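You operate a simulated robot arm through the tools that you are given. There is no shell and no other tool.

You are at the controls of a simulated robot arm. One attempt, no reset.

JOB
Tighten the screw of clamped block D, move the block to the blue block tray and clamp cream block F.
Fine: tighten the thumb screw before the clamp opens; the other blocks' screws stay loose.

The check looks at the end state, three seconds after you hand in, the way a careful person would. Anything else that was tipped, shoved, dropped, spilled or broken makes it a failure.

ROBOT AND FRAMES
A 6-joint arm with a two-finger gripper, fixed in place. Base frame: the origin is at the foot of the arm, x ahead of it, y to its left, z up; the work surface is at about z = 0. Units: mm, rad, N and s.
With the tool pointing down near the work surface it reaches from about 180 to 480 mm from the base axis. Its first joint turns from -1.152 to 1.152 rad. Payload 1.76 kg.
Tool frame: the origin (TCP) lies between the finger pads and is the grasp point; the fingertips stand 29 mm ahead of it; z points along the fingers, y is the line along which they close. The gripper opens to 82 mm; its body begins 58 mm behind the TCP.
Orientation is that of the tool frame in the base frame, as [roll, pitch, yaw] about the fixed x, y, z axes, in that order (R = Rz(yaw) Ry(pitch) Rx(roll)). With the fingers straight down and closing along the base's y, the tool's x points along the base's -x, its y along +y and its z along -z.

CONTROLS
- The arm moves only by the tool play_rows. Its argument "moves" is a list of rows, each a list of 7 numbers: the shift along the base's x, y, z in mm, then the turn, a rotation vector about the base's x, y, z in rad, then the gripper command, from -1 (fully open) to 1 (shut), values between in proportion. In form: [[x, y, z, rx, ry, rz, gripper], ...]. A call has 1 to 20 rows; each row shifts and turns the commanded pose from where the row before left it. A row lasts 0.2 s, in which the tool goes at most 50 mm and 0.15 rad; a call with a longer step from one row to the next is refused whole, and so is a gripper value outside its range. Where a pose cannot be reached the arm comes as near as it can. A force on the tool above 90 N (or 10 N above the force at the start of the call, whichever is more), or a blocked arm, ends the call early, and 0.2 s more pass. Each finger travels about 203.5 mm/s and halts on what it meets, pressing with about 34 N; the grip force reading is that of the motor and also rises with nothing between the fingers. The clock runs only during rows and for 0.2 s after the last one: add rows that do not move to give the fingers time. It gives the time, the measured TCP pose, the force on the tool (base axes), the opening and the grip force at its end, in the units of the frame above (readings bear some noise), with the torque about the TCP (base axes, N m) and any sound that the robot's microphone picked up.
- Cameras (640 x 400 px; columns grow to the right, rows downward): "scene" is fixed at [44.4, 320.3, 444.4]; the picture's right is [-0.87, -0.50, 0.00], its down [-0.18, 0.32, -0.93] and it looks along [0.47, -0.81, -0.37] (base axes); focal length 278 px, centre (320, 200). "wrist" rides on the gripper at [79, 4, -89] in the tool frame; the picture's right is [-0.05, 1.00, 0.00], its down [-0.71, -0.04, -0.71] and it looks along [-0.71, -0.04, 0.71] (tool axes); focal length 256 px, centre (320, 200). There is no depth. A picture from a camera that has moved, and an enlarged one, comes with that camera's place and axes in the base frame and with its lens.
- camera(camera): a new picture of that camera. No time passes.
- enlarge(camera, box): a new picture of the part [left, top, right, bottom] of that camera's present view, enlarged. No time passes.
- finish_job(): hands the job in; it is judged then, once.

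Places have to be worked out from the pictures, the camera data and where the tool is seen. Open the gripper and draw the arm clear of the work before you hand the job in, unless the task says otherwise.

The tools are called after ">>>" as name(argument=value, ...) on one line, values as JSON. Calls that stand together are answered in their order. play_rows: Moves the arm, as the interface text tells. Its arguments: {"type":"object","properties":{"moves":{"type":"array"}},"required":["moves"]} The other tools are called the same way: camera (camera) takes a picture; enlarge (camera, box) takes an enlarged picture of a part of a camera's view; finish_job () hands the job in.

At the start:

```text
time: 0.0
ee_pos: [236.0, 59.3, 347.0]
ee_rot: [3.139, 0.003, -3.141]
wrist_force: [-0.2, -1.0, 0.8]
moment: [-0.02, 0.04, 0.08]
grip_width: 82.2
gripper_force: 0.0
```

scene: 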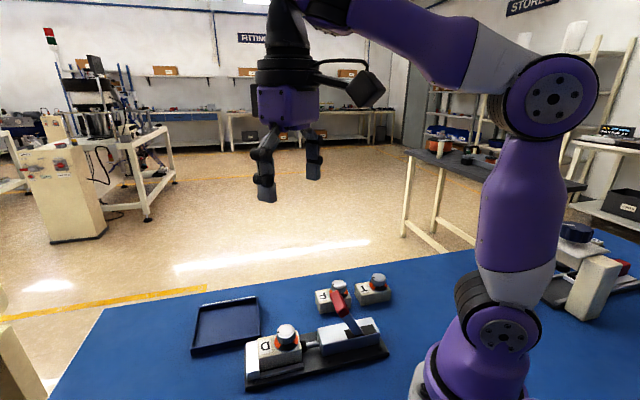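
wrist: 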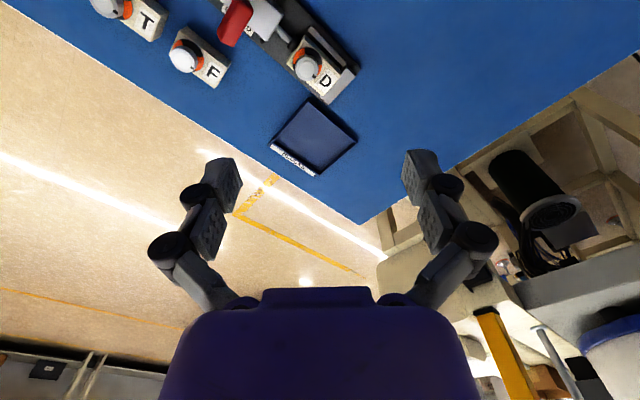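

I'll start by looking closely at the work area from both cameras.

>>> enlarge(camera="scene", box=[180, 250, 420, 400])

>>> enlarge(camera="wrist", box=[80, 0, 400, 200])

>>> enlarge(camera="scene", box=[480, 200, 640, 350])

```text
2.67 times, centred on (300, 325) of scene
camera zoom: at [44.4, 320.3, 444.4], right [-0.87, -0.5, 0.0], down [-0.18, 0.32, -0.93], along [0.47, -0.81, -0.37], focal length 741 px, centre (373, -133)
```

zoom: 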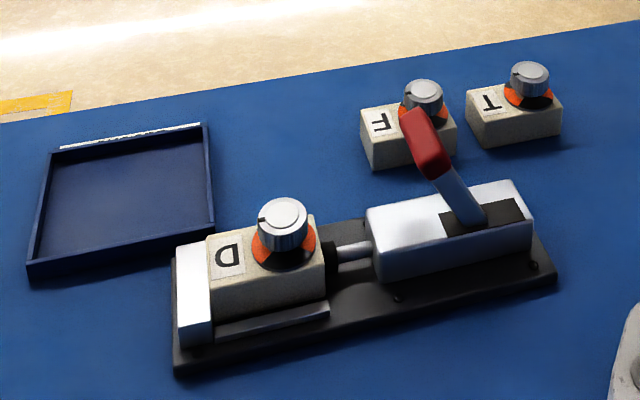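

```text
2.00 times, centred on (240, 100) of wrist
camera zoom: at [156.6, 63.6, 436.4], right [0.05, 1.0, 0.0], down [0.71, -0.04, 0.71], along [0.71, -0.04, -0.71], focal length 512 px, centre (480, 400)
```

zoom: 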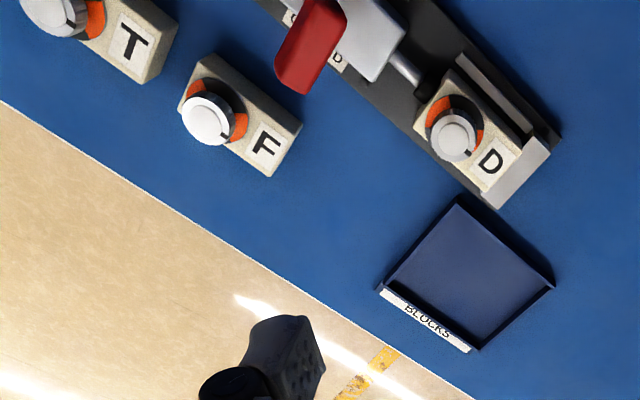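

```text
2.67 times, centred on (560, 275) of scene
camera zoom: at [44.4, 320.3, 444.4], right [-0.87, -0.5, 0.0], down [-0.18, 0.32, -0.93], along [0.47, -0.81, -0.37], focal length 741 px, centre (-320, 0)
```

zoom: 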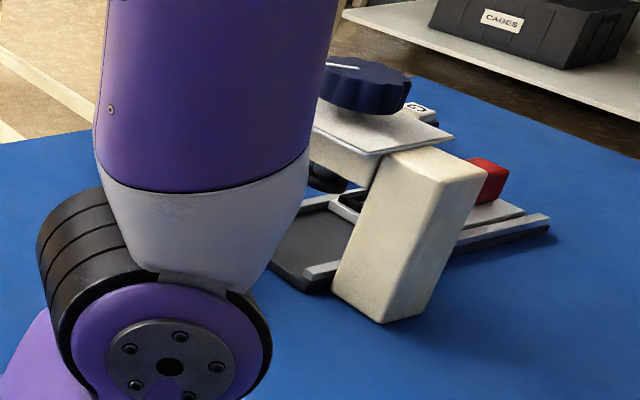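

The block D sits in a push clamp running diagonally (about 45°), with knob D near (275, 38, 60), F near (258, -129), and the tray centre near (426, 36). I'll move the wrist camera closer over the clamp to read the lever and screw marks.

>>> play_rows(moves=[[-11.5, -12.3, -27, 0, 0, 0, -1], [-11.5, -12.3, -27, 0, 0, 0, -1], [-11.5, -12.3, -27, 0, 0, 0, -1], [-11.5, -12.3, -27, 0, 0, 0, -1], [0, 0, 0, 0, 0, 0, -1]])

>>> camera(camera="wrist")

>>> enlarge(camera="wrist", box=[180, 0, 420, 150])

```text
time: 1.2
ee_pos: [187.7, 9.5, 238.0]
ee_rot: [3.138, 0.002, -3.141]
wrist_force: [0.0, -0.2, 0.3]
moment: [0.0, 0.0, 0.01]
grip_width: 82.0
gripper_force: 0.1
```

```text
taken
camera wrist: at [109.5, 14.8, 326.6], right [0.05, 1.0, 0.0], down [0.7, -0.04, 0.71], along [0.71, -0.04, -0.71], focal length 256 px, centre (320, 200)
```

wrist: 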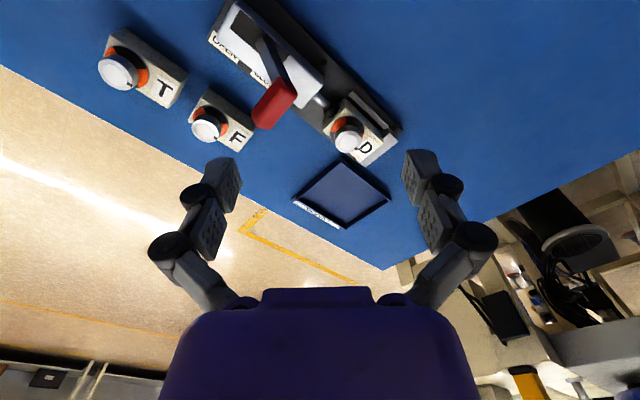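

```text
2.67 times, centred on (300, 75) of wrist
camera zoom: at [109.5, 14.8, 326.6], right [0.05, 1.0, 0.0], down [0.7, -0.04, 0.71], along [0.71, -0.04, -0.71], focal length 683 px, centre (373, 533)
```

zoom: 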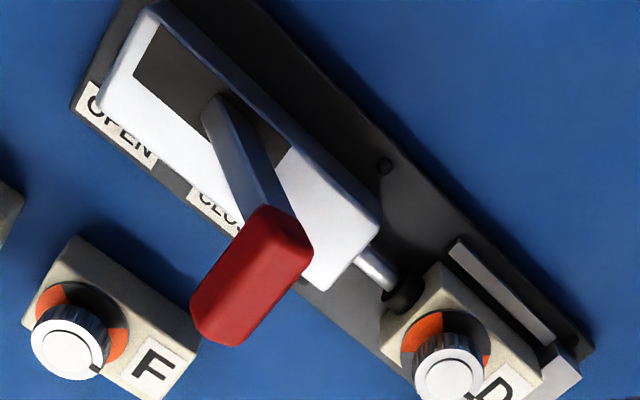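

The lever is at CLOSED (OPEN label is at the rear of the housing). Now I'll yaw 45° to align with the clamp and look at block D close up, from well above the lever.

>>> play_rows(moves=[[14.5, 4.7, -5, 0, 0, 0.1309, -1], [14.5, 4.7, -5, 0, 0, 0.1309, -1], [14.5, 4.7, -5, 0, 0, 0.1309, -1], [14.5, 4.7, -5, 0, 0, 0.1309, -1], [14.5, 4.7, -5, 0, 0, 0.1309, -1], [14.5, 4.7, -5, 0, 0, 0.1309, -1], [0, 0, 0, 0, 0, 0, -1]])

>>> camera(camera="wrist")

>>> enlarge(camera="wrist", box=[200, 0, 440, 150])

>>> camera(camera="scene")

```text
time: 2.8
ee_pos: [276.1, 38.4, 209.1]
ee_rot: [3.14, 0.0, -2.354]
wrist_force: [0.2, 0.2, 0.8]
moment: [-0.02, -0.03, -0.04]
grip_width: 82.0
gripper_force: 0.1
```

```text
taken
camera wrist: at [218.6, -15.2, 298.2], right [-0.67, 0.74, 0.0], down [0.53, 0.47, 0.71], along [0.52, 0.47, -0.71], focal length 256 px, centre (320, 200)
```

wrist: 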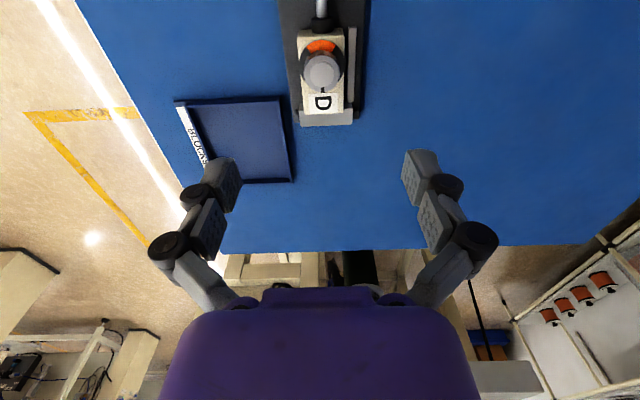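

```text
2.67 times, centred on (320, 75) of wrist
camera zoom: at [218.6, -15.2, 298.2], right [-0.67, 0.74, 0.0], down [0.53, 0.47, 0.71], along [0.52, 0.47, -0.71], focal length 683 px, centre (320, 533)
```

zoom: 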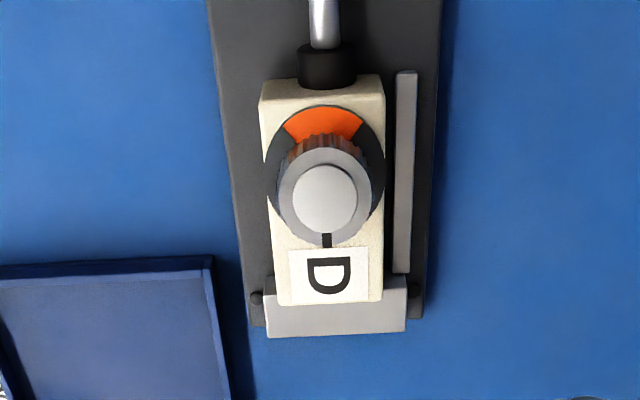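

```text
taken
```

scene: 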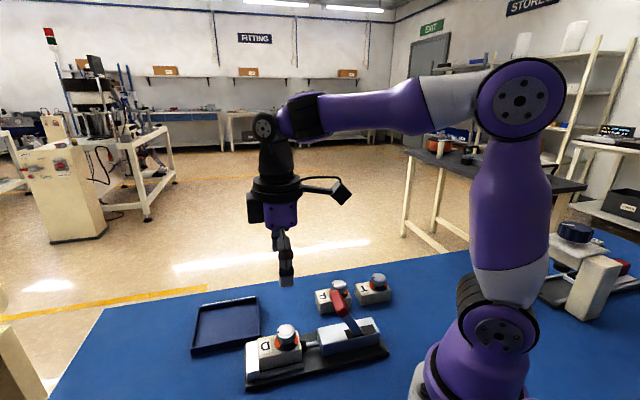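

The knob's dark pointer currently points at the jaw end (orange arcs at both ends along the block's length, black at the sides). I'll zoom in more on the clamp, knob and the loose blocks for dimensions.

>>> enlarge(camera="scene", box=[240, 315, 336, 375])

>>> enlarge(camera="scene", box=[304, 270, 400, 330])

>>> enlarge(camera="wrist", box=[280, 10, 376, 70])

>>> enlarge(camera="scene", box=[310, 280, 406, 390])

```text
6.67 times, centred on (288, 345) of scene
camera zoom: at [44.4, 320.3, 444.4], right [-0.87, -0.5, 0.0], down [-0.18, 0.32, -0.93], along [0.47, -0.81, -0.37], focal length 1852 px, centre (533, -767)
```

zoom: 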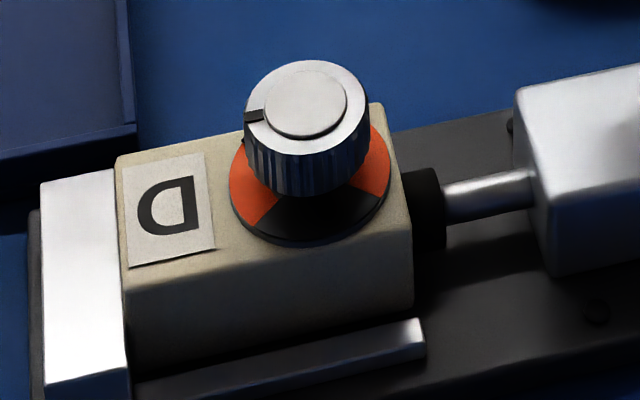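

```text
6.67 times, centred on (352, 300) of scene
camera zoom: at [44.4, 320.3, 444.4], right [-0.87, -0.5, 0.0], down [-0.18, 0.32, -0.93], along [0.47, -0.81, -0.37], focal length 1852 px, centre (107, -467)
```

zoom: 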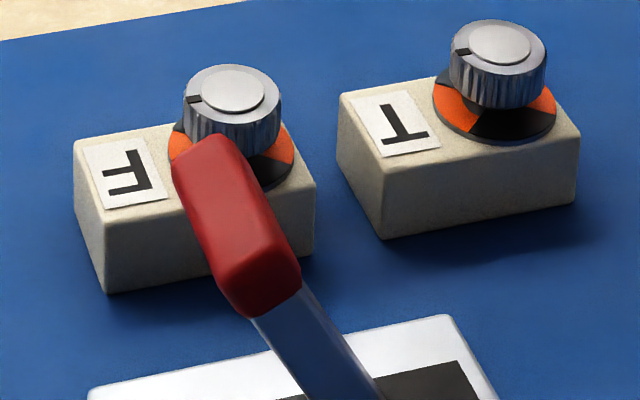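

```text
6.67 times, centred on (328, 40) of wrist
camera zoom: at [218.6, -15.2, 298.2], right [-0.67, 0.74, 0.0], down [0.53, 0.47, 0.71], along [0.52, 0.47, -0.71], focal length 1707 px, centre (267, 1267)
```

zoom: 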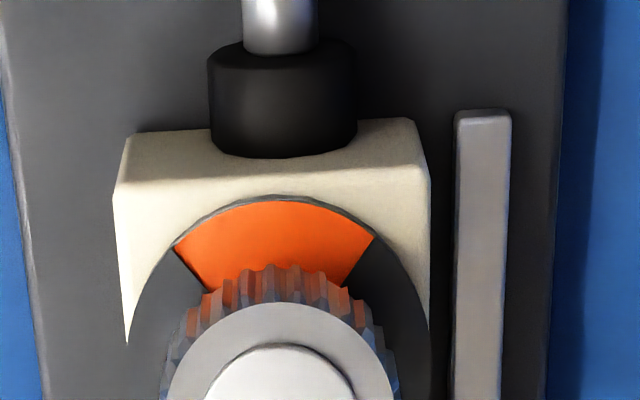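

```text
3.64 times, centred on (358, 335) of scene
camera zoom: at [44.4, 320.3, 444.4], right [-0.87, -0.5, 0.0], down [-0.18, 0.32, -0.93], along [0.47, -0.81, -0.37], focal length 1010 px, centre (182, -291)
```

zoom: 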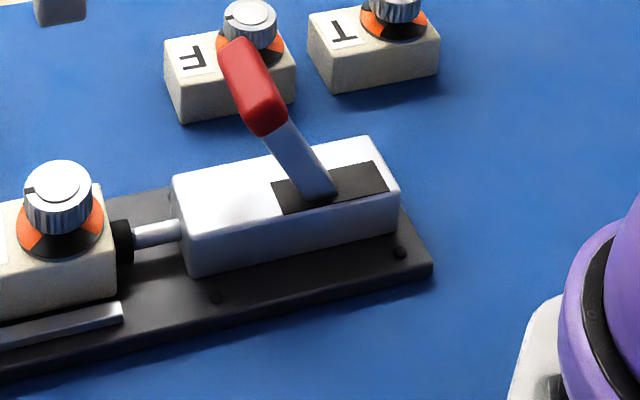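

The dial has orange sectors at both ends and black at the sides; the pointer sits on orange (loose) on all three blocks. Next I'll take a side view of the lever by yawing to -45° at a safe height.

>>> play_rows(moves=[[-4, -5, 1, 0, 0, -0.1428, -1], [-4, -5, 1, 0, 0, -0.1428, -1], [-4, -5, 1, 0, 0, -0.1428, -1], [-4, -5, 1, 0, 0, -0.1428, -1], [-4, -5, 1, 0, 0, -0.1428, -1], [-4, -5, 1, 0, 0, -0.1428, -1], [-4, -5, 1, 0, 0, -0.1428, -1], [-4, -5, 1, 0, 0, -0.1428, -1], [-4, -5, 1, 0, 0, -0.1428, -1], [-4, -5, 1, 0, 0, -0.1428, -1], [-4, -5, 1, 0, 0, -0.1428, -1], [0, 0, 0, 0, 0, 0, -1]])

>>> camera(camera="wrist")

>>> enlarge(camera="wrist", box=[240, 0, 480, 150])

```text
time: 5.4
ee_pos: [233.0, -16.1, 219.4]
ee_rot: [3.14, 0.003, 2.355]
wrist_force: [0.0, -0.5, 0.1]
moment: [0.01, -0.02, -0.01]
grip_width: 82.1
gripper_force: 0.0
```

```text
taken
camera wrist: at [180.2, 42.4, 309.9], right [0.74, 0.67, 0.0], down [0.47, -0.53, 0.71], along [0.47, -0.53, -0.71], focal length 256 px, centre (320, 200)
```

wrist: 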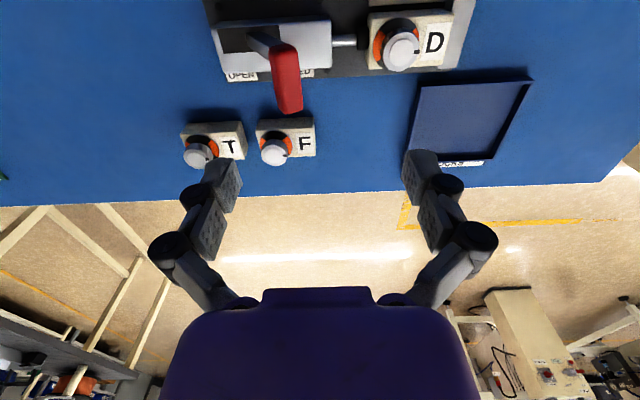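

```text
2.67 times, centred on (360, 75) of wrist
camera zoom: at [180.2, 42.4, 309.9], right [0.74, 0.67, 0.0], down [0.47, -0.53, 0.71], along [0.47, -0.53, -0.71], focal length 683 px, centre (213, 533)
```

zoom: 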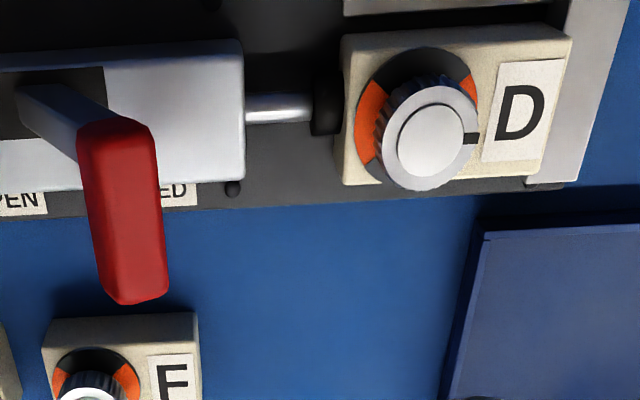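

The lever's steel strap leans forward from a pivot near (171, -44, 40), with a red crossbar running sideways from about (199,-20,83) to (226,-48,99). First the screw: I go back over knob D (≈277.7, 40.4, top z≈60) with the fingers across the block.

>>> play_rows(moves=[[4.06, 5.14, 0, 0, 0, 0.1428, -1], [4.06, 5.14, 0, 0, 0, 0.1428, -1], [4.06, 5.14, 0, 0, 0, 0.1428, -1], [4.06, 5.14, 0, 0, 0, 0.1428, -1], [4.06, 5.14, 0, 0, 0, 0.1428, -1], [4.06, 5.14, 0, 0, 0, 0.1428, -1], [4.06, 5.14, 0, 0, 0, 0.1428, -1], [4.06, 5.14, 0, 0, 0, 0.1428, -1], [4.06, 5.14, 0, 0, 0, 0.1428, -1], [4.06, 5.14, 0, 0, 0, 0.1428, -1], [4.06, 5.14, 0, 0, 0, 0.1428, -1], [0, 0, -35, 0, 0, 0, -1], [0, 0, -35, 0, 0, 0, -1], [0, 0, -30, 0, 0, 0, -1], [0, 0, 0, 0, 0, 0, -1]])

>>> camera(camera="wrist")

>>> camera(camera="scene")

```text
time: 8.6
ee_pos: [279.1, 39.1, 120.9]
ee_rot: [3.139, 0.001, -2.359]
wrist_force: [0.5, -0.5, -0.1]
moment: [0.01, -0.01, -0.02]
grip_width: 82.1
gripper_force: 0.0
```

```text
taken
camera wrist: at [220.0, -13.9, 210.0], right [-0.67, 0.74, 0.0], down [0.53, 0.47, 0.71], along [0.53, 0.47, -0.71], focal length 256 px, centre (320, 200)
```

wrist: 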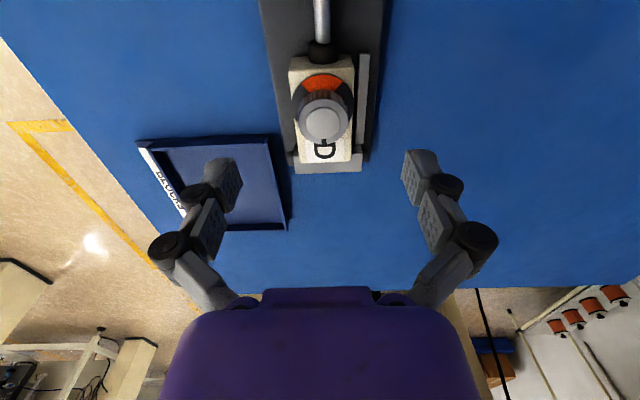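

```text
taken
```

scene: 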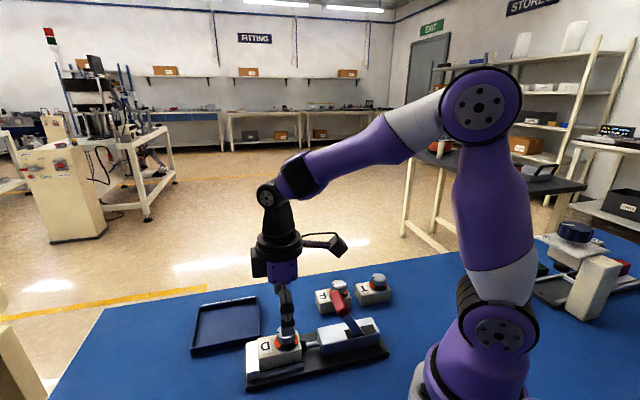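

The picture suggests the knob is about 2 mm to the right of the tool centre line; I'll zoom to check that before descending.

>>> enlarge(camera="wrist", box=[272, 60, 368, 180])

```text
3.33 times, centred on (320, 120) of wrist
camera zoom: at [220.0, -13.9, 210.0], right [-0.67, 0.74, 0.0], down [0.53, 0.47, 0.71], along [0.53, 0.47, -0.71], focal length 853 px, centre (320, 467)
```

zoom: 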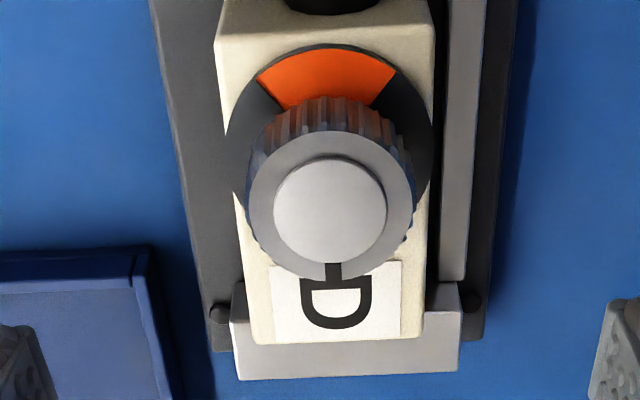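

The knob is 2 mm right and about 1 mm forward of the tool axis; I'll correct this and lower so the fingertips straddle the knob at z≈46, keeping the gripper open.

>>> play_rows(moves=[[-0.5, 2.3, -15, 0, 0, 0, -1], [0, 0, -15, 0, 0, 0, -1], [0, 0, -13, 0, 0, 0, -1], [0, 0, 0, 0, 0, 0, -1]])

>>> camera(camera="wrist")

>>> enlarge(camera="scene", box=[220, 260, 412, 380])

```text
time: 9.6
ee_pos: [278.0, 40.8, 76.0]
ee_rot: [3.14, 0.002, -2.357]
wrist_force: [-0.3, 0.0, 0.7]
moment: [-0.01, -0.03, 0.04]
grip_width: 82.0
gripper_force: 0.1
```

```text
taken
camera wrist: at [219.1, -11.8, 165.3], right [-0.67, 0.74, 0.0], down [0.53, 0.47, 0.71], along [0.53, 0.47, -0.71], focal length 256 px, centre (320, 200)
```

wrist: 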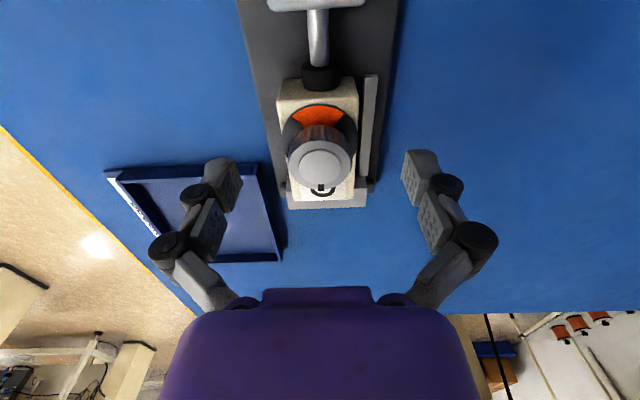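

```text
3.33 times, centred on (316, 320) of scene
camera zoom: at [44.4, 320.3, 444.4], right [-0.87, -0.5, 0.0], down [-0.18, 0.32, -0.93], along [0.47, -0.81, -0.37], focal length 926 px, centre (333, -200)
```

zoom: 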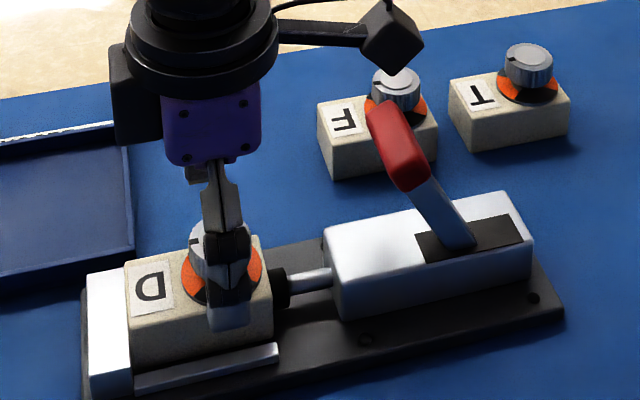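

The knob is centred between the fingers. I'll close on it and check the reading before turning.

>>> play_rows(moves=[[0, 0, 0, 0, 0, 0, 1], [0, 0, 0, 0, 0, 0, 1], [0, 0, 0, 0, 0, 0, 1]])

>>> camera(camera="wrist")

```text
time: 10.4
ee_pos: [278.9, 40.6, 76.9]
ee_rot: [3.139, 0.002, -2.356]
wrist_force: [0.4, 3.1, 10.6]
moment: [0.2, -0.02, -0.04]
grip_width: 30.5
gripper_force: 33.5
```

```text
taken
camera wrist: at [219.3, -11.7, 165.6], right [-0.67, 0.74, 0.0], down [0.53, 0.47, 0.71], along [0.53, 0.47, -0.71], focal length 256 px, centre (320, 200)
```

wrist: 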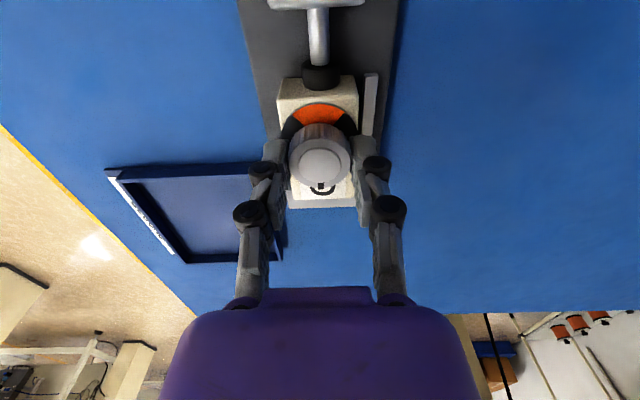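

Gripped at 30.5 mm with good force; a slight upward 10 N suggests fingertips touch the dial, so I ease up 1 mm and start turning clockwise gently.

>>> play_rows(moves=[[0, 0, 1, 0, 0, 0, 1], [0, 0, 0, 0, 0, -0.08, 1], [0, 0, 0, 0, 0, -0.08, 1], [0, 0, 0, 0, 0, -0.08, 1], [0, 0, 0, 0, 0, -0.08, 1], [0, 0, 0, 0, 0, 0, 1]])

>>> camera(camera="wrist")

>>> enlarge(camera="scene", box=[240, 315, 336, 375])

```text
time: 11.8
ee_pos: [278.0, 41.0, 79.1]
ee_rot: [-3.141, 0.004, -2.677]
wrist_force: [14.5, 7.9, -5.1]
moment: [0.33, -0.65, -0.03]
grip_width: 30.6
gripper_force: 33.9
```

```text
taken
camera wrist: at [205.2, 9.2, 168.0], right [-0.4, 0.92, 0.0], down [0.65, 0.28, 0.71], along [0.65, 0.28, -0.71], focal length 256 px, centre (320, 200)
```

wrist: 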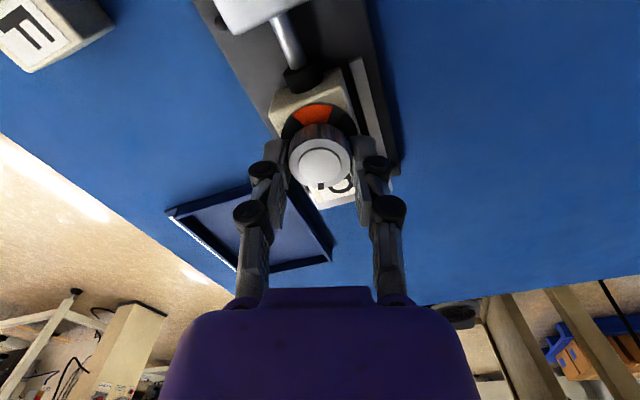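

```text
6.67 times, centred on (288, 345) of scene
camera zoom: at [44.4, 320.3, 444.4], right [-0.87, -0.5, 0.0], down [-0.18, 0.32, -0.93], along [0.47, -0.81, -0.37], focal length 1852 px, centre (533, -767)
```

zoom: 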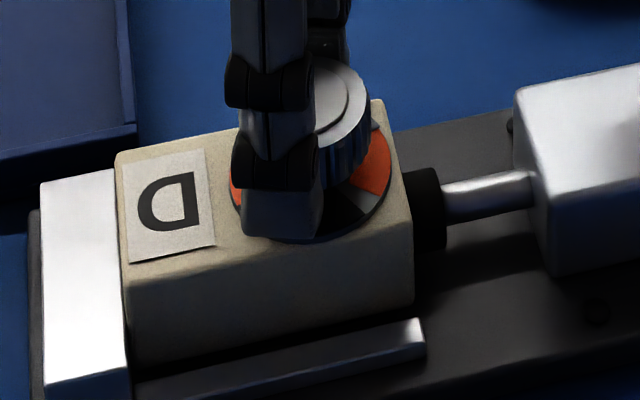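

The knob turns with the gripper at low torque and the block stays put. I continue clockwise.

>>> play_rows(moves=[[0, 0, 0, 0, 0, -0.08, 1], [0, 0, 0, 0, 0, -0.08, 1], [0, 0, 0, 0, 0, -0.08, 1], [0, 0, 0, 0, 0, -0.08, 1], [0, 0, 0, 0, 0, -0.08, 1], [0, 0, 0, 0, 0, -0.08, 1], [0, 0, 0, 0, 0, 0, 1]])

>>> enlarge(camera="wrist", box=[240, 60, 400, 220])

>>> enlarge(camera="scene", box=[240, 315, 336, 375])

```text
time: 13.4
ee_pos: [277.0, 41.3, 78.9]
ee_rot: [3.14, 0.003, 3.127]
wrist_force: [16.2, -7.1, -6.3]
moment: [-0.35, -1.03, 0.05]
grip_width: 30.5
gripper_force: 34.3
```

```text
2.50 times, centred on (320, 140) of wrist
camera zoom: at [197.7, 46.6, 167.2], right [0.07, 1.0, 0.0], down [0.7, -0.05, 0.71], along [0.71, -0.05, -0.71], focal length 640 px, centre (320, 350)
```

zoom: 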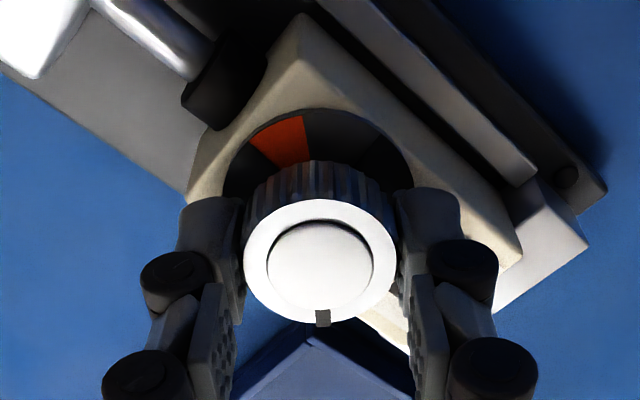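

```text
6.67 times, centred on (288, 345) of scene
camera zoom: at [44.4, 320.3, 444.4], right [-0.87, -0.5, 0.0], down [-0.18, 0.32, -0.93], along [0.47, -0.81, -0.37], focal length 1852 px, centre (533, -767)
```

zoom: 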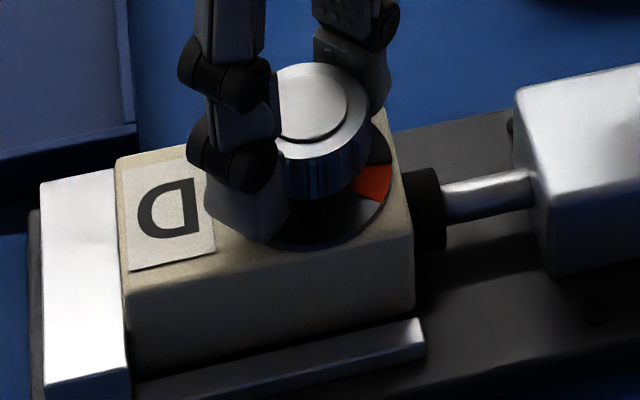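

The orange window is being covered as I turn — it works as a shutter indicator, so tight should show no orange. Continuing clockwise toward 90°.

>>> play_rows(moves=[[0, 0, 0, 0, 0, -0.08, 1], [0, 0, 0, 0, 0, -0.08, 1], [0, 0, 0, 0, 0, -0.08, 1], [0, 0, 0, 0, 0, -0.08, 1], [0, 0, 0, 0, 0, -0.08, 1], [0, 0, 0, 0, 0, -0.08, 1], [0, 0, 0, 0, 0, 0, 1]])

>>> enlarge(camera="wrist", box=[240, 60, 400, 220])

>>> enlarge(camera="scene", box=[240, 315, 336, 375])

```text
time: 15.0
ee_pos: [276.4, 41.3, 79.0]
ee_rot: [-3.136, -0.002, 2.643]
wrist_force: [-17.8, -31.1, 11.0]
moment: [-0.96, 0.34, 0.11]
grip_width: 30.6
gripper_force: 34.2
```

```text
2.50 times, centred on (320, 140) of wrist
camera zoom: at [209.5, 83.0, 167.1], right [0.52, 0.85, 0.0], down [0.6, -0.37, 0.71], along [0.6, -0.37, -0.71], focal length 640 px, centre (320, 350)
```

zoom: 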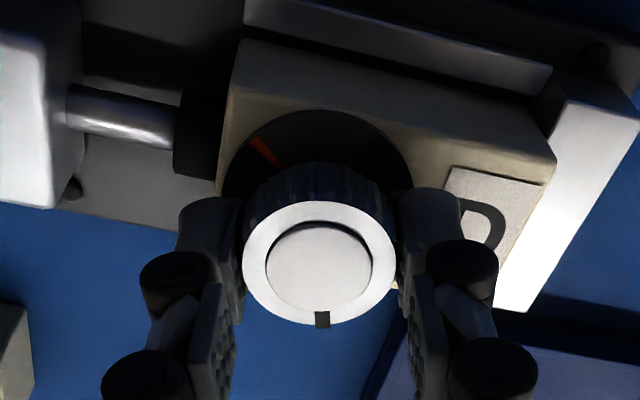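

```text
6.67 times, centred on (288, 345) of scene
camera zoom: at [44.3, 320.3, 444.5], right [-0.87, -0.5, 0.0], down [-0.18, 0.32, -0.93], along [0.47, -0.81, -0.37], focal length 1852 px, centre (533, -767)
```

zoom: 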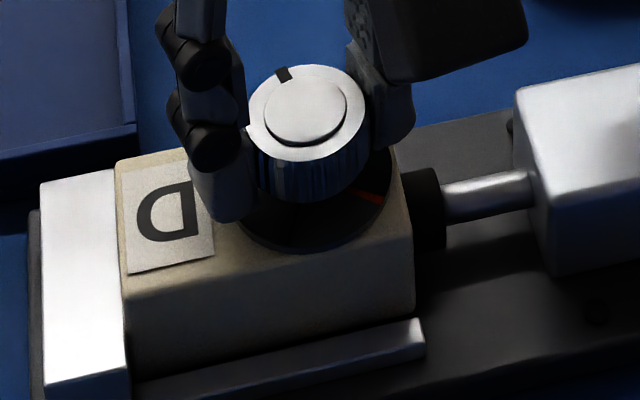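

Only a sliver of orange remains after 73°. I relieve some lateral load by shifting slightly along the force and finish the turn.

>>> play_rows(moves=[[-0.4, -0.7, 0, 0, 0, -0.05, 1], [0, 0, 0, 0, 0, -0.06, 1], [0, 0, 0, 0, 0, -0.06, 1], [0, 0, 0, 0, 0, -0.06, 1], [0, 0, 0, 0, 0, -0.06, 1], [0, 0, 0, 0, 0, 0, 1]])

>>> enlarge(camera="wrist", box=[240, 60, 400, 220])

>>> enlarge(camera="scene", box=[240, 315, 336, 375])

```text
time: 16.4
ee_pos: [275.7, 39.6, 78.9]
ee_rot: [-3.135, -0.002, 2.355]
wrist_force: [-25.1, -24.9, 7.0]
moment: [-0.68, 0.71, 0.08]
grip_width: 30.7
gripper_force: 34.2
```

```text
2.50 times, centred on (320, 140) of wrist
camera zoom: at [224.1, 99.8, 167.1], right [0.74, 0.67, 0.0], down [0.48, -0.53, 0.71], along [0.47, -0.53, -0.71], focal length 640 px, centre (320, 350)
```

zoom: 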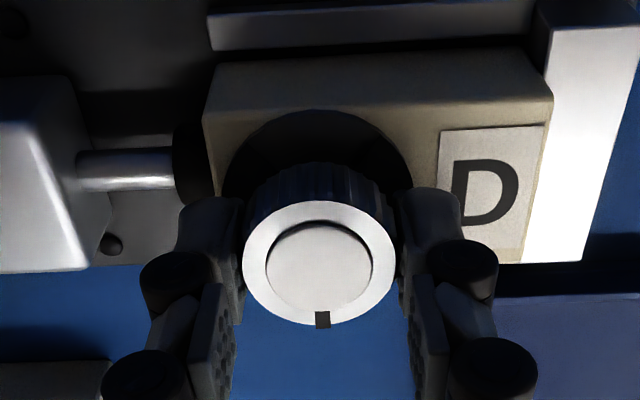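

```text
6.67 times, centred on (288, 345) of scene
camera zoom: at [44.4, 320.3, 444.4], right [-0.87, -0.5, 0.0], down [-0.18, 0.32, -0.93], along [0.47, -0.81, -0.37], focal length 1852 px, centre (533, -767)
```

zoom: 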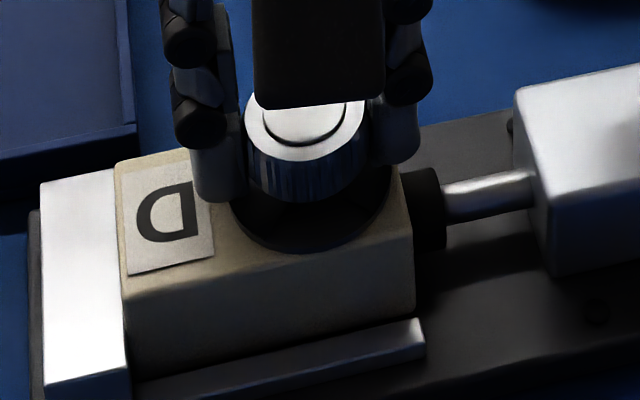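

No orange is visible anymore after 90°. I'll nudge 0.07 rad further to feel whether there is an end stop.

>>> play_rows(moves=[[-0.3, -0.3, 0, 0, 0, -0.035, 1], [0, 0, 0, 0, 0, -0.035, 1], [0, 0, 0, 0, 0, 0, 1]])

>>> enlarge(camera="wrist", box=[240, 60, 400, 220])

```text
time: 17.2
ee_pos: [274.5, 40.2, 78.5]
ee_rot: [-3.136, -0.001, 2.282]
wrist_force: [-17.2, -30.0, -12.7]
moment: [-1.08, 0.35, 0.24]
grip_width: 30.5
gripper_force: 33.6
```

```text
2.50 times, centred on (320, 140) of wrist
camera zoom: at [228.3, 103.5, 167.2], right [0.79, 0.61, 0.0], down [0.44, -0.56, 0.71], along [0.43, -0.56, -0.71], focal length 640 px, centre (320, 350)
```

zoom: 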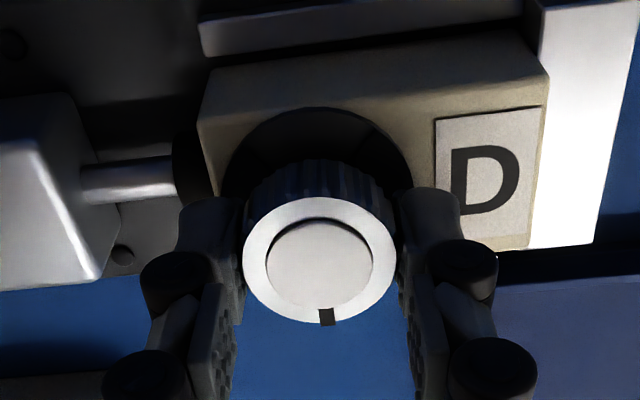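

The pointer stayed put while the gripper rotated on and torque rose, so the screw is at its tight stop. I'll open partway and lift straight up.

>>> play_rows(moves=[[0, 0, 0, 0, 0, 0, -0.4], [0, 0, 0, 0, 0, 0, -0.4], [0, 0, 20, 0, 0, 0, -0.4], [0, 0, 30, 0, 0, 0, -0.4], [0, 0, 30, 0, 0, 0, -0.4], [0, 0, 0, 0, 0, 0, -0.4]])

>>> camera(camera="wrist")

>>> enlarge(camera="scene", box=[220, 270, 412, 390])

```text
time: 18.6
ee_pos: [277.4, 40.9, 162.6]
ee_rot: [3.141, 0.001, 2.288]
wrist_force: [-0.1, 0.3, -0.3]
moment: [0.01, -0.01, 0.04]
grip_width: 57.1
gripper_force: 0.1
```

```text
taken
camera wrist: at [227.8, 104.6, 250.7], right [0.79, 0.62, 0.0], down [0.43, -0.56, 0.71], along [0.44, -0.56, -0.71], focal length 256 px, centre (320, 200)
```

wrist: 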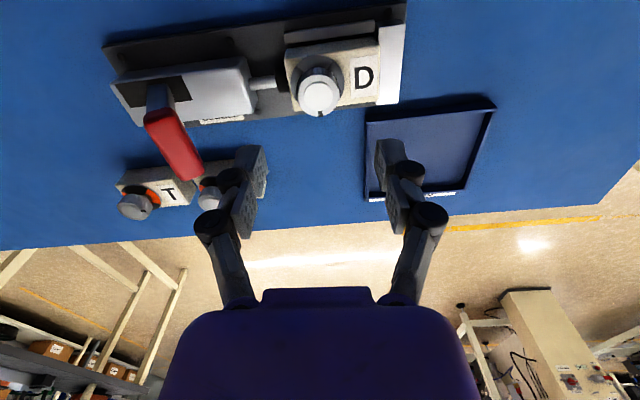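

```text
3.33 times, centred on (316, 330) of scene
camera zoom: at [44.4, 320.3, 444.4], right [-0.87, -0.5, 0.0], down [-0.18, 0.32, -0.93], along [0.47, -0.81, -0.37], focal length 926 px, centre (333, -233)
```

zoom: 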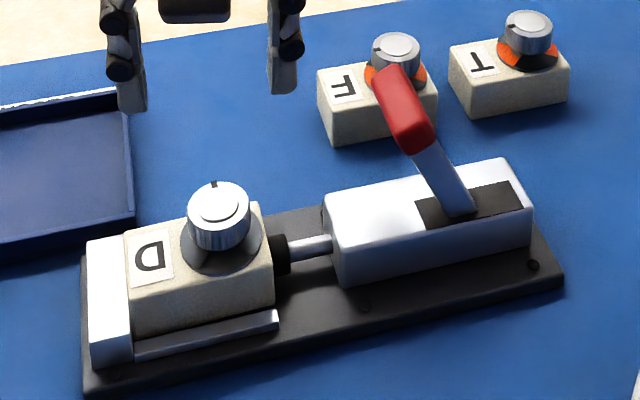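

The screw is tight (all black). Now the lever: I'll zoom in to pin down the red crossbar's geometry from this viewpoint.

>>> enlarge(camera="wrist", box=[96, 40, 256, 200])

>>> enlarge(camera="scene", box=[310, 280, 390, 350])

```text
2.50 times, centred on (176, 120) of wrist
camera zoom: at [227.8, 104.6, 250.7], right [0.79, 0.62, 0.0], down [0.43, -0.56, 0.71], along [0.44, -0.56, -0.71], focal length 640 px, centre (680, 400)
```

zoom: 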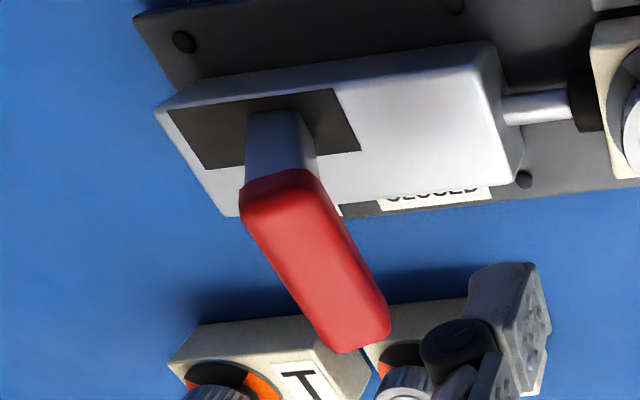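

```text
5.71 times, centred on (350, 315) of scene
camera zoom: at [44.4, 320.3, 444.4], right [-0.87, -0.5, 0.0], down [-0.18, 0.32, -0.93], along [0.47, -0.81, -0.37], focal length 1587 px, centre (149, -457)
```

zoom: 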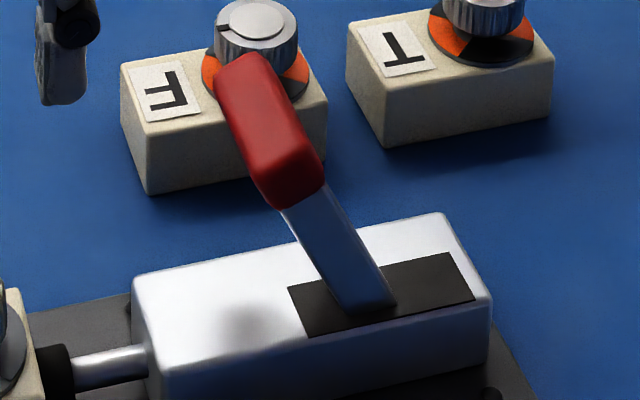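

Triangulating across views: the red bar is a nearly horizontal crossbar about 50 mm long centred near (211,-35,96), strap pivot around (171,-44,40). I'll position above the bar with fingers to straddle it along the clamp axis, and check.

>>> play_rows(moves=[[-15, -20.6, 0, 0, 0, 0.017, -0.46], [-15, -20.6, 0, 0, 0, 0.017, -0.46], [-15, -20.6, 0, 0, 0, 0.017, -0.46], [-15, -20.5, 0, 0, 0, 0.017, -0.46], [0, 0, 0, 0, 0, 0, -0.46]])

>>> camera(camera="wrist")

>>> camera(camera="scene")

```text
time: 19.8
ee_pos: [219.0, -39.8, 160.3]
ee_rot: [3.139, 0.002, 2.355]
wrist_force: [0.5, -0.7, -0.3]
moment: [0.02, 0.0, 0.02]
grip_width: 60.0
gripper_force: 0.0
```

```text
taken
camera wrist: at [165.2, 18.6, 248.4], right [0.74, 0.67, 0.0], down [0.47, -0.53, 0.71], along [0.47, -0.53, -0.71], focal length 256 px, centre (320, 200)
```

wrist: 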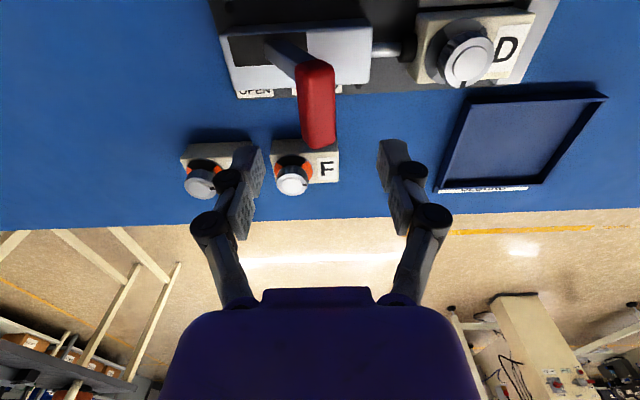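

```text
taken
```

scene: 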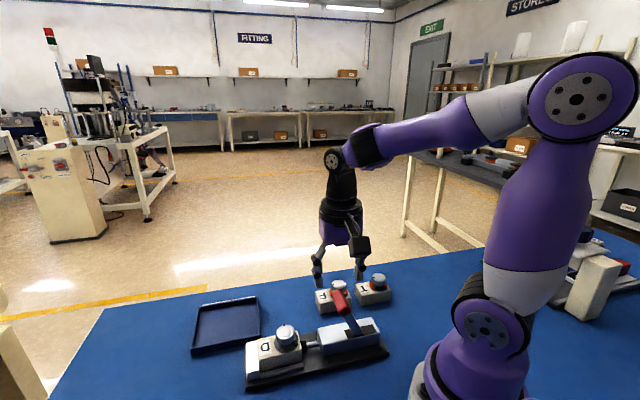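

The bar is centred under the tool axis between the fingers. I descend to straddle it (fingertips at z≈80).

>>> play_rows(moves=[[0, 0, -18, 0, 0, 0, -0.46], [0, 0, -18, 0, 0, 0, -0.46], [0, 0, -16, 0, 0, 0, -0.46], [0, 0, 0, 0, 0, 0, -0.1], [0, 0, 0, 0, 0, 0, -0.1]])

>>> camera(camera="wrist")

>>> enlarge(camera="scene", box=[260, 230, 420, 350])

```text
time: 21.0
ee_pos: [217.5, -39.8, 106.9]
ee_rot: [3.14, -0.001, 2.356]
wrist_force: [-0.2, 0.0, -0.4]
moment: [0.02, -0.03, -0.02]
grip_width: 45.1
gripper_force: 0.0
```

```text
taken
camera wrist: at [164.4, 18.1, 195.7], right [0.74, 0.67, 0.0], down [0.47, -0.53, 0.71], along [0.47, -0.53, -0.71], focal length 256 px, centre (320, 200)
```

wrist: 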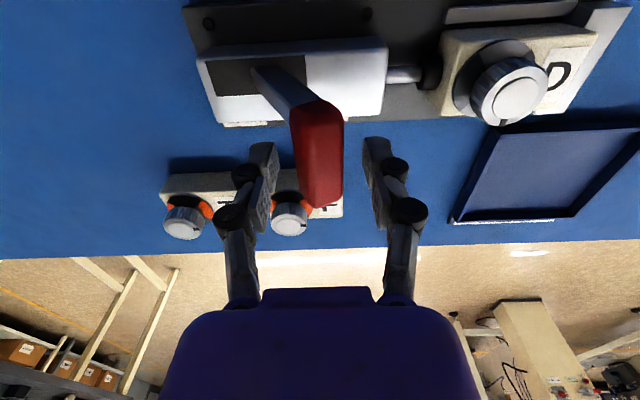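

```text
3.33 times, centred on (340, 290) of scene
camera zoom: at [44.4, 320.3, 444.4], right [-0.87, -0.5, 0.0], down [-0.18, 0.32, -0.93], along [0.47, -0.81, -0.37], focal length 926 px, centre (253, -100)
```

zoom: 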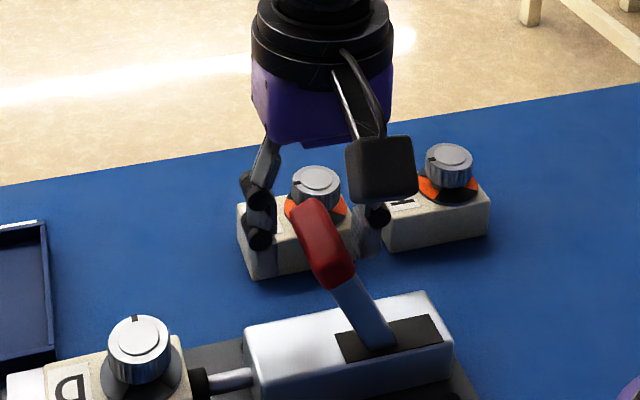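

The bar is between the open fingers. I'll push it rearwards toward OPEN with the front finger, in moderate steps, watching force.

>>> play_rows(moves=[[-5.7, -5.7, 0, 0, 0, 0, -0.1], [-5.7, -5.7, 0, 0, 0, 0, -0.1], [-5.7, -5.7, 0, 0, 0, 0, -0.1], [-5.7, -5.7, 0, 0, 0, 0, -0.1], [-5.7, -5.7, 0, 0, 0, 0, -0.1]])

>>> camera(camera="wrist")

>>> enlarge(camera="scene", box=[240, 250, 432, 390])

```text
time: 22.2
ee_pos: [186.0, -69.7, 106.1]
ee_rot: [-3.139, -0.002, 2.353]
wrist_force: [0.3, 0.1, 0.4]
moment: [0.02, -0.03, -0.01]
grip_width: 45.8
gripper_force: 0.6
```

```text
taken
camera wrist: at [133.8, -10.9, 195.9], right [0.74, 0.67, 0.0], down [0.47, -0.53, 0.71], along [0.47, -0.53, -0.71], focal length 256 px, centre (320, 200)
```

wrist: 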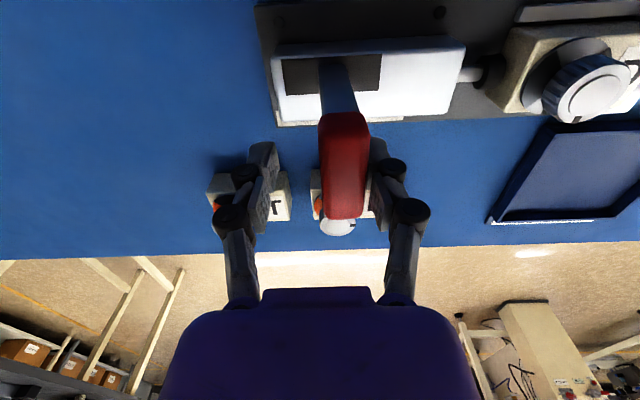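

```text
2.86 times, centred on (336, 320) of scene
camera zoom: at [44.4, 320.3, 444.4], right [-0.87, -0.5, 0.0], down [-0.18, 0.32, -0.93], along [0.47, -0.81, -0.37], focal length 794 px, centre (274, -143)
```

zoom: 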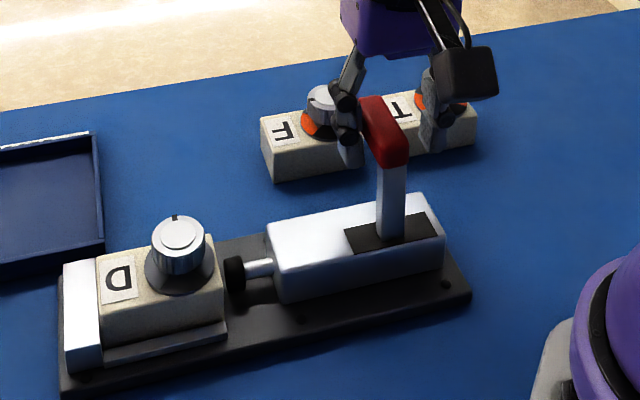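

The lever is vertical and the plunger is already retracting with almost no force. Continuing rearwards.

>>> play_rows(moves=[[-5, -5, 0, 0, 0, 0, -0.1], [-5, -5, 0, 0, 0, 0, -0.1], [-5, -5, 0, 0, 0, 0, -0.1], [0, 0, 0, 0, 0, 0, -0.1]])

>>> camera(camera="wrist")

>>> enlarge(camera="scene", box=[240, 250, 432, 390])

```text
time: 23.2
ee_pos: [172.9, -84.2, 105.8]
ee_rot: [3.139, 0.001, 2.356]
wrist_force: [0.1, 0.3, 0.3]
moment: [0.02, 0.02, 0.02]
grip_width: 45.2
gripper_force: 0.6
```

```text
taken
camera wrist: at [120.2, -24.8, 195.3], right [0.74, 0.67, 0.0], down [0.47, -0.53, 0.71], along [0.47, -0.53, -0.71], focal length 256 px, centre (320, 200)
```

wrist: 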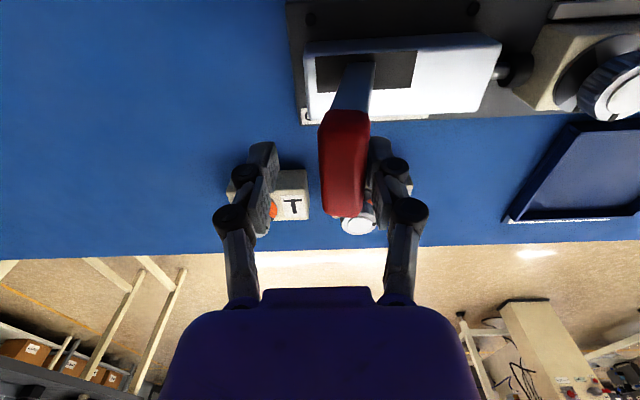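

```text
2.86 times, centred on (336, 320) of scene
camera zoom: at [44.4, 320.3, 444.4], right [-0.87, -0.5, 0.0], down [-0.18, 0.32, -0.93], along [0.47, -0.81, -0.37], focal length 794 px, centre (274, -143)
```

zoom: 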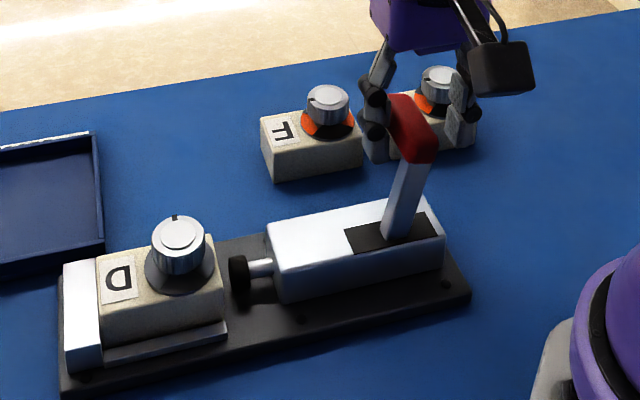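

Lever now leans back and the plunger is further in. I keep pushing toward its end position.

>>> play_rows(moves=[[-4, -4, 0, 0, 0, 0, -0.1], [-4, -4, 0, 0, 0, 0, -0.1], [-4, -4, 0, 0, 0, 0, -0.1], [0, 0, 0, 0, 0, 0, -0.1]])

>>> camera(camera="wrist")

>>> enlarge(camera="scene", box=[240, 250, 432, 390])

```text
time: 24.2
ee_pos: [162.2, -98.7, 106.7]
ee_rot: [3.14, 0.002, 2.355]
wrist_force: [-0.5, 0.2, 0.1]
moment: [-0.04, -0.03, 0.0]
grip_width: 44.9
gripper_force: 0.1
```

```text
taken
camera wrist: at [109.1, -38.3, 195.3], right [0.74, 0.67, 0.0], down [0.47, -0.53, 0.71], along [0.47, -0.53, -0.71], focal length 256 px, centre (320, 200)
```

wrist: 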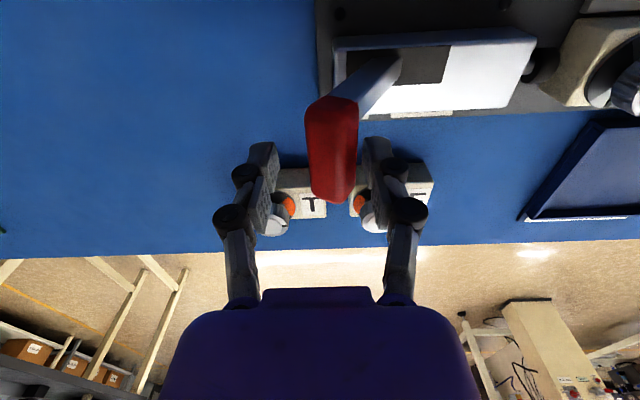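

```text
2.86 times, centred on (336, 320) of scene
camera zoom: at [44.4, 320.3, 444.4], right [-0.87, -0.5, 0.0], down [-0.18, 0.32, -0.93], along [0.47, -0.81, -0.37], focal length 794 px, centre (274, -143)
```

zoom: 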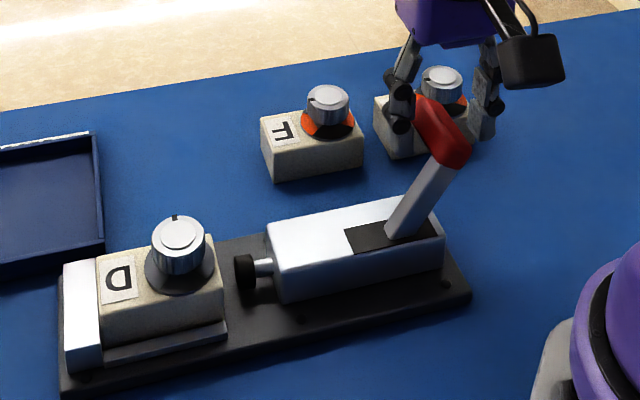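

The lever has gone over centre and leans back ~35°, possibly at its stop. I'll push a few mm more to feel for the stop.

>>> play_rows(moves=[[-3, -3, 0, 0, 0, 0, -0.1], [-3, -3, 0, 0, 0, 0, -0.1], [0, 0, 0, 0, 0, 0, -0.1]])

>>> camera(camera="wrist")

>>> enlarge(camera="scene", box=[240, 250, 432, 390])

```text
time: 25.0
ee_pos: [155.7, -102.5, 106.5]
ee_rot: [3.138, 0.002, 2.355]
wrist_force: [14.6, 11.7, -6.3]
moment: [-0.02, -0.15, -0.19]
grip_width: 55.0
gripper_force: 7.1
```

```text
taken
camera wrist: at [103.2, -43.7, 195.1], right [0.74, 0.67, 0.0], down [0.47, -0.53, 0.71], along [0.48, -0.53, -0.71], focal length 256 px, centre (320, 200)
```

wrist: 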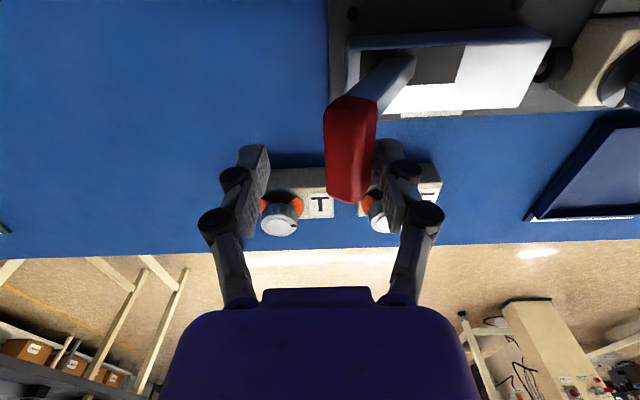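

```text
2.86 times, centred on (336, 320) of scene
camera zoom: at [44.4, 320.3, 444.4], right [-0.87, -0.5, 0.0], down [-0.18, 0.32, -0.93], along [0.47, -0.81, -0.37], focal length 794 px, centre (274, -143)
```

zoom: 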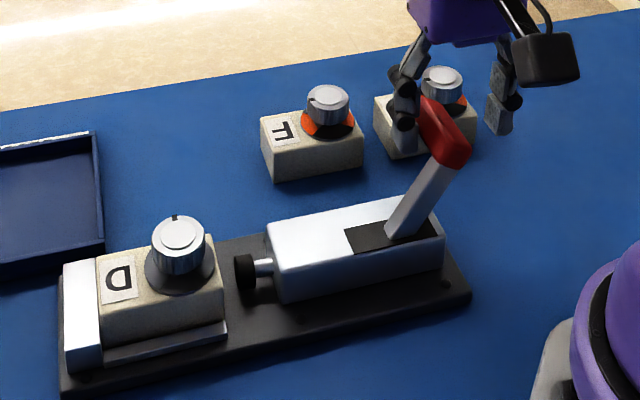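

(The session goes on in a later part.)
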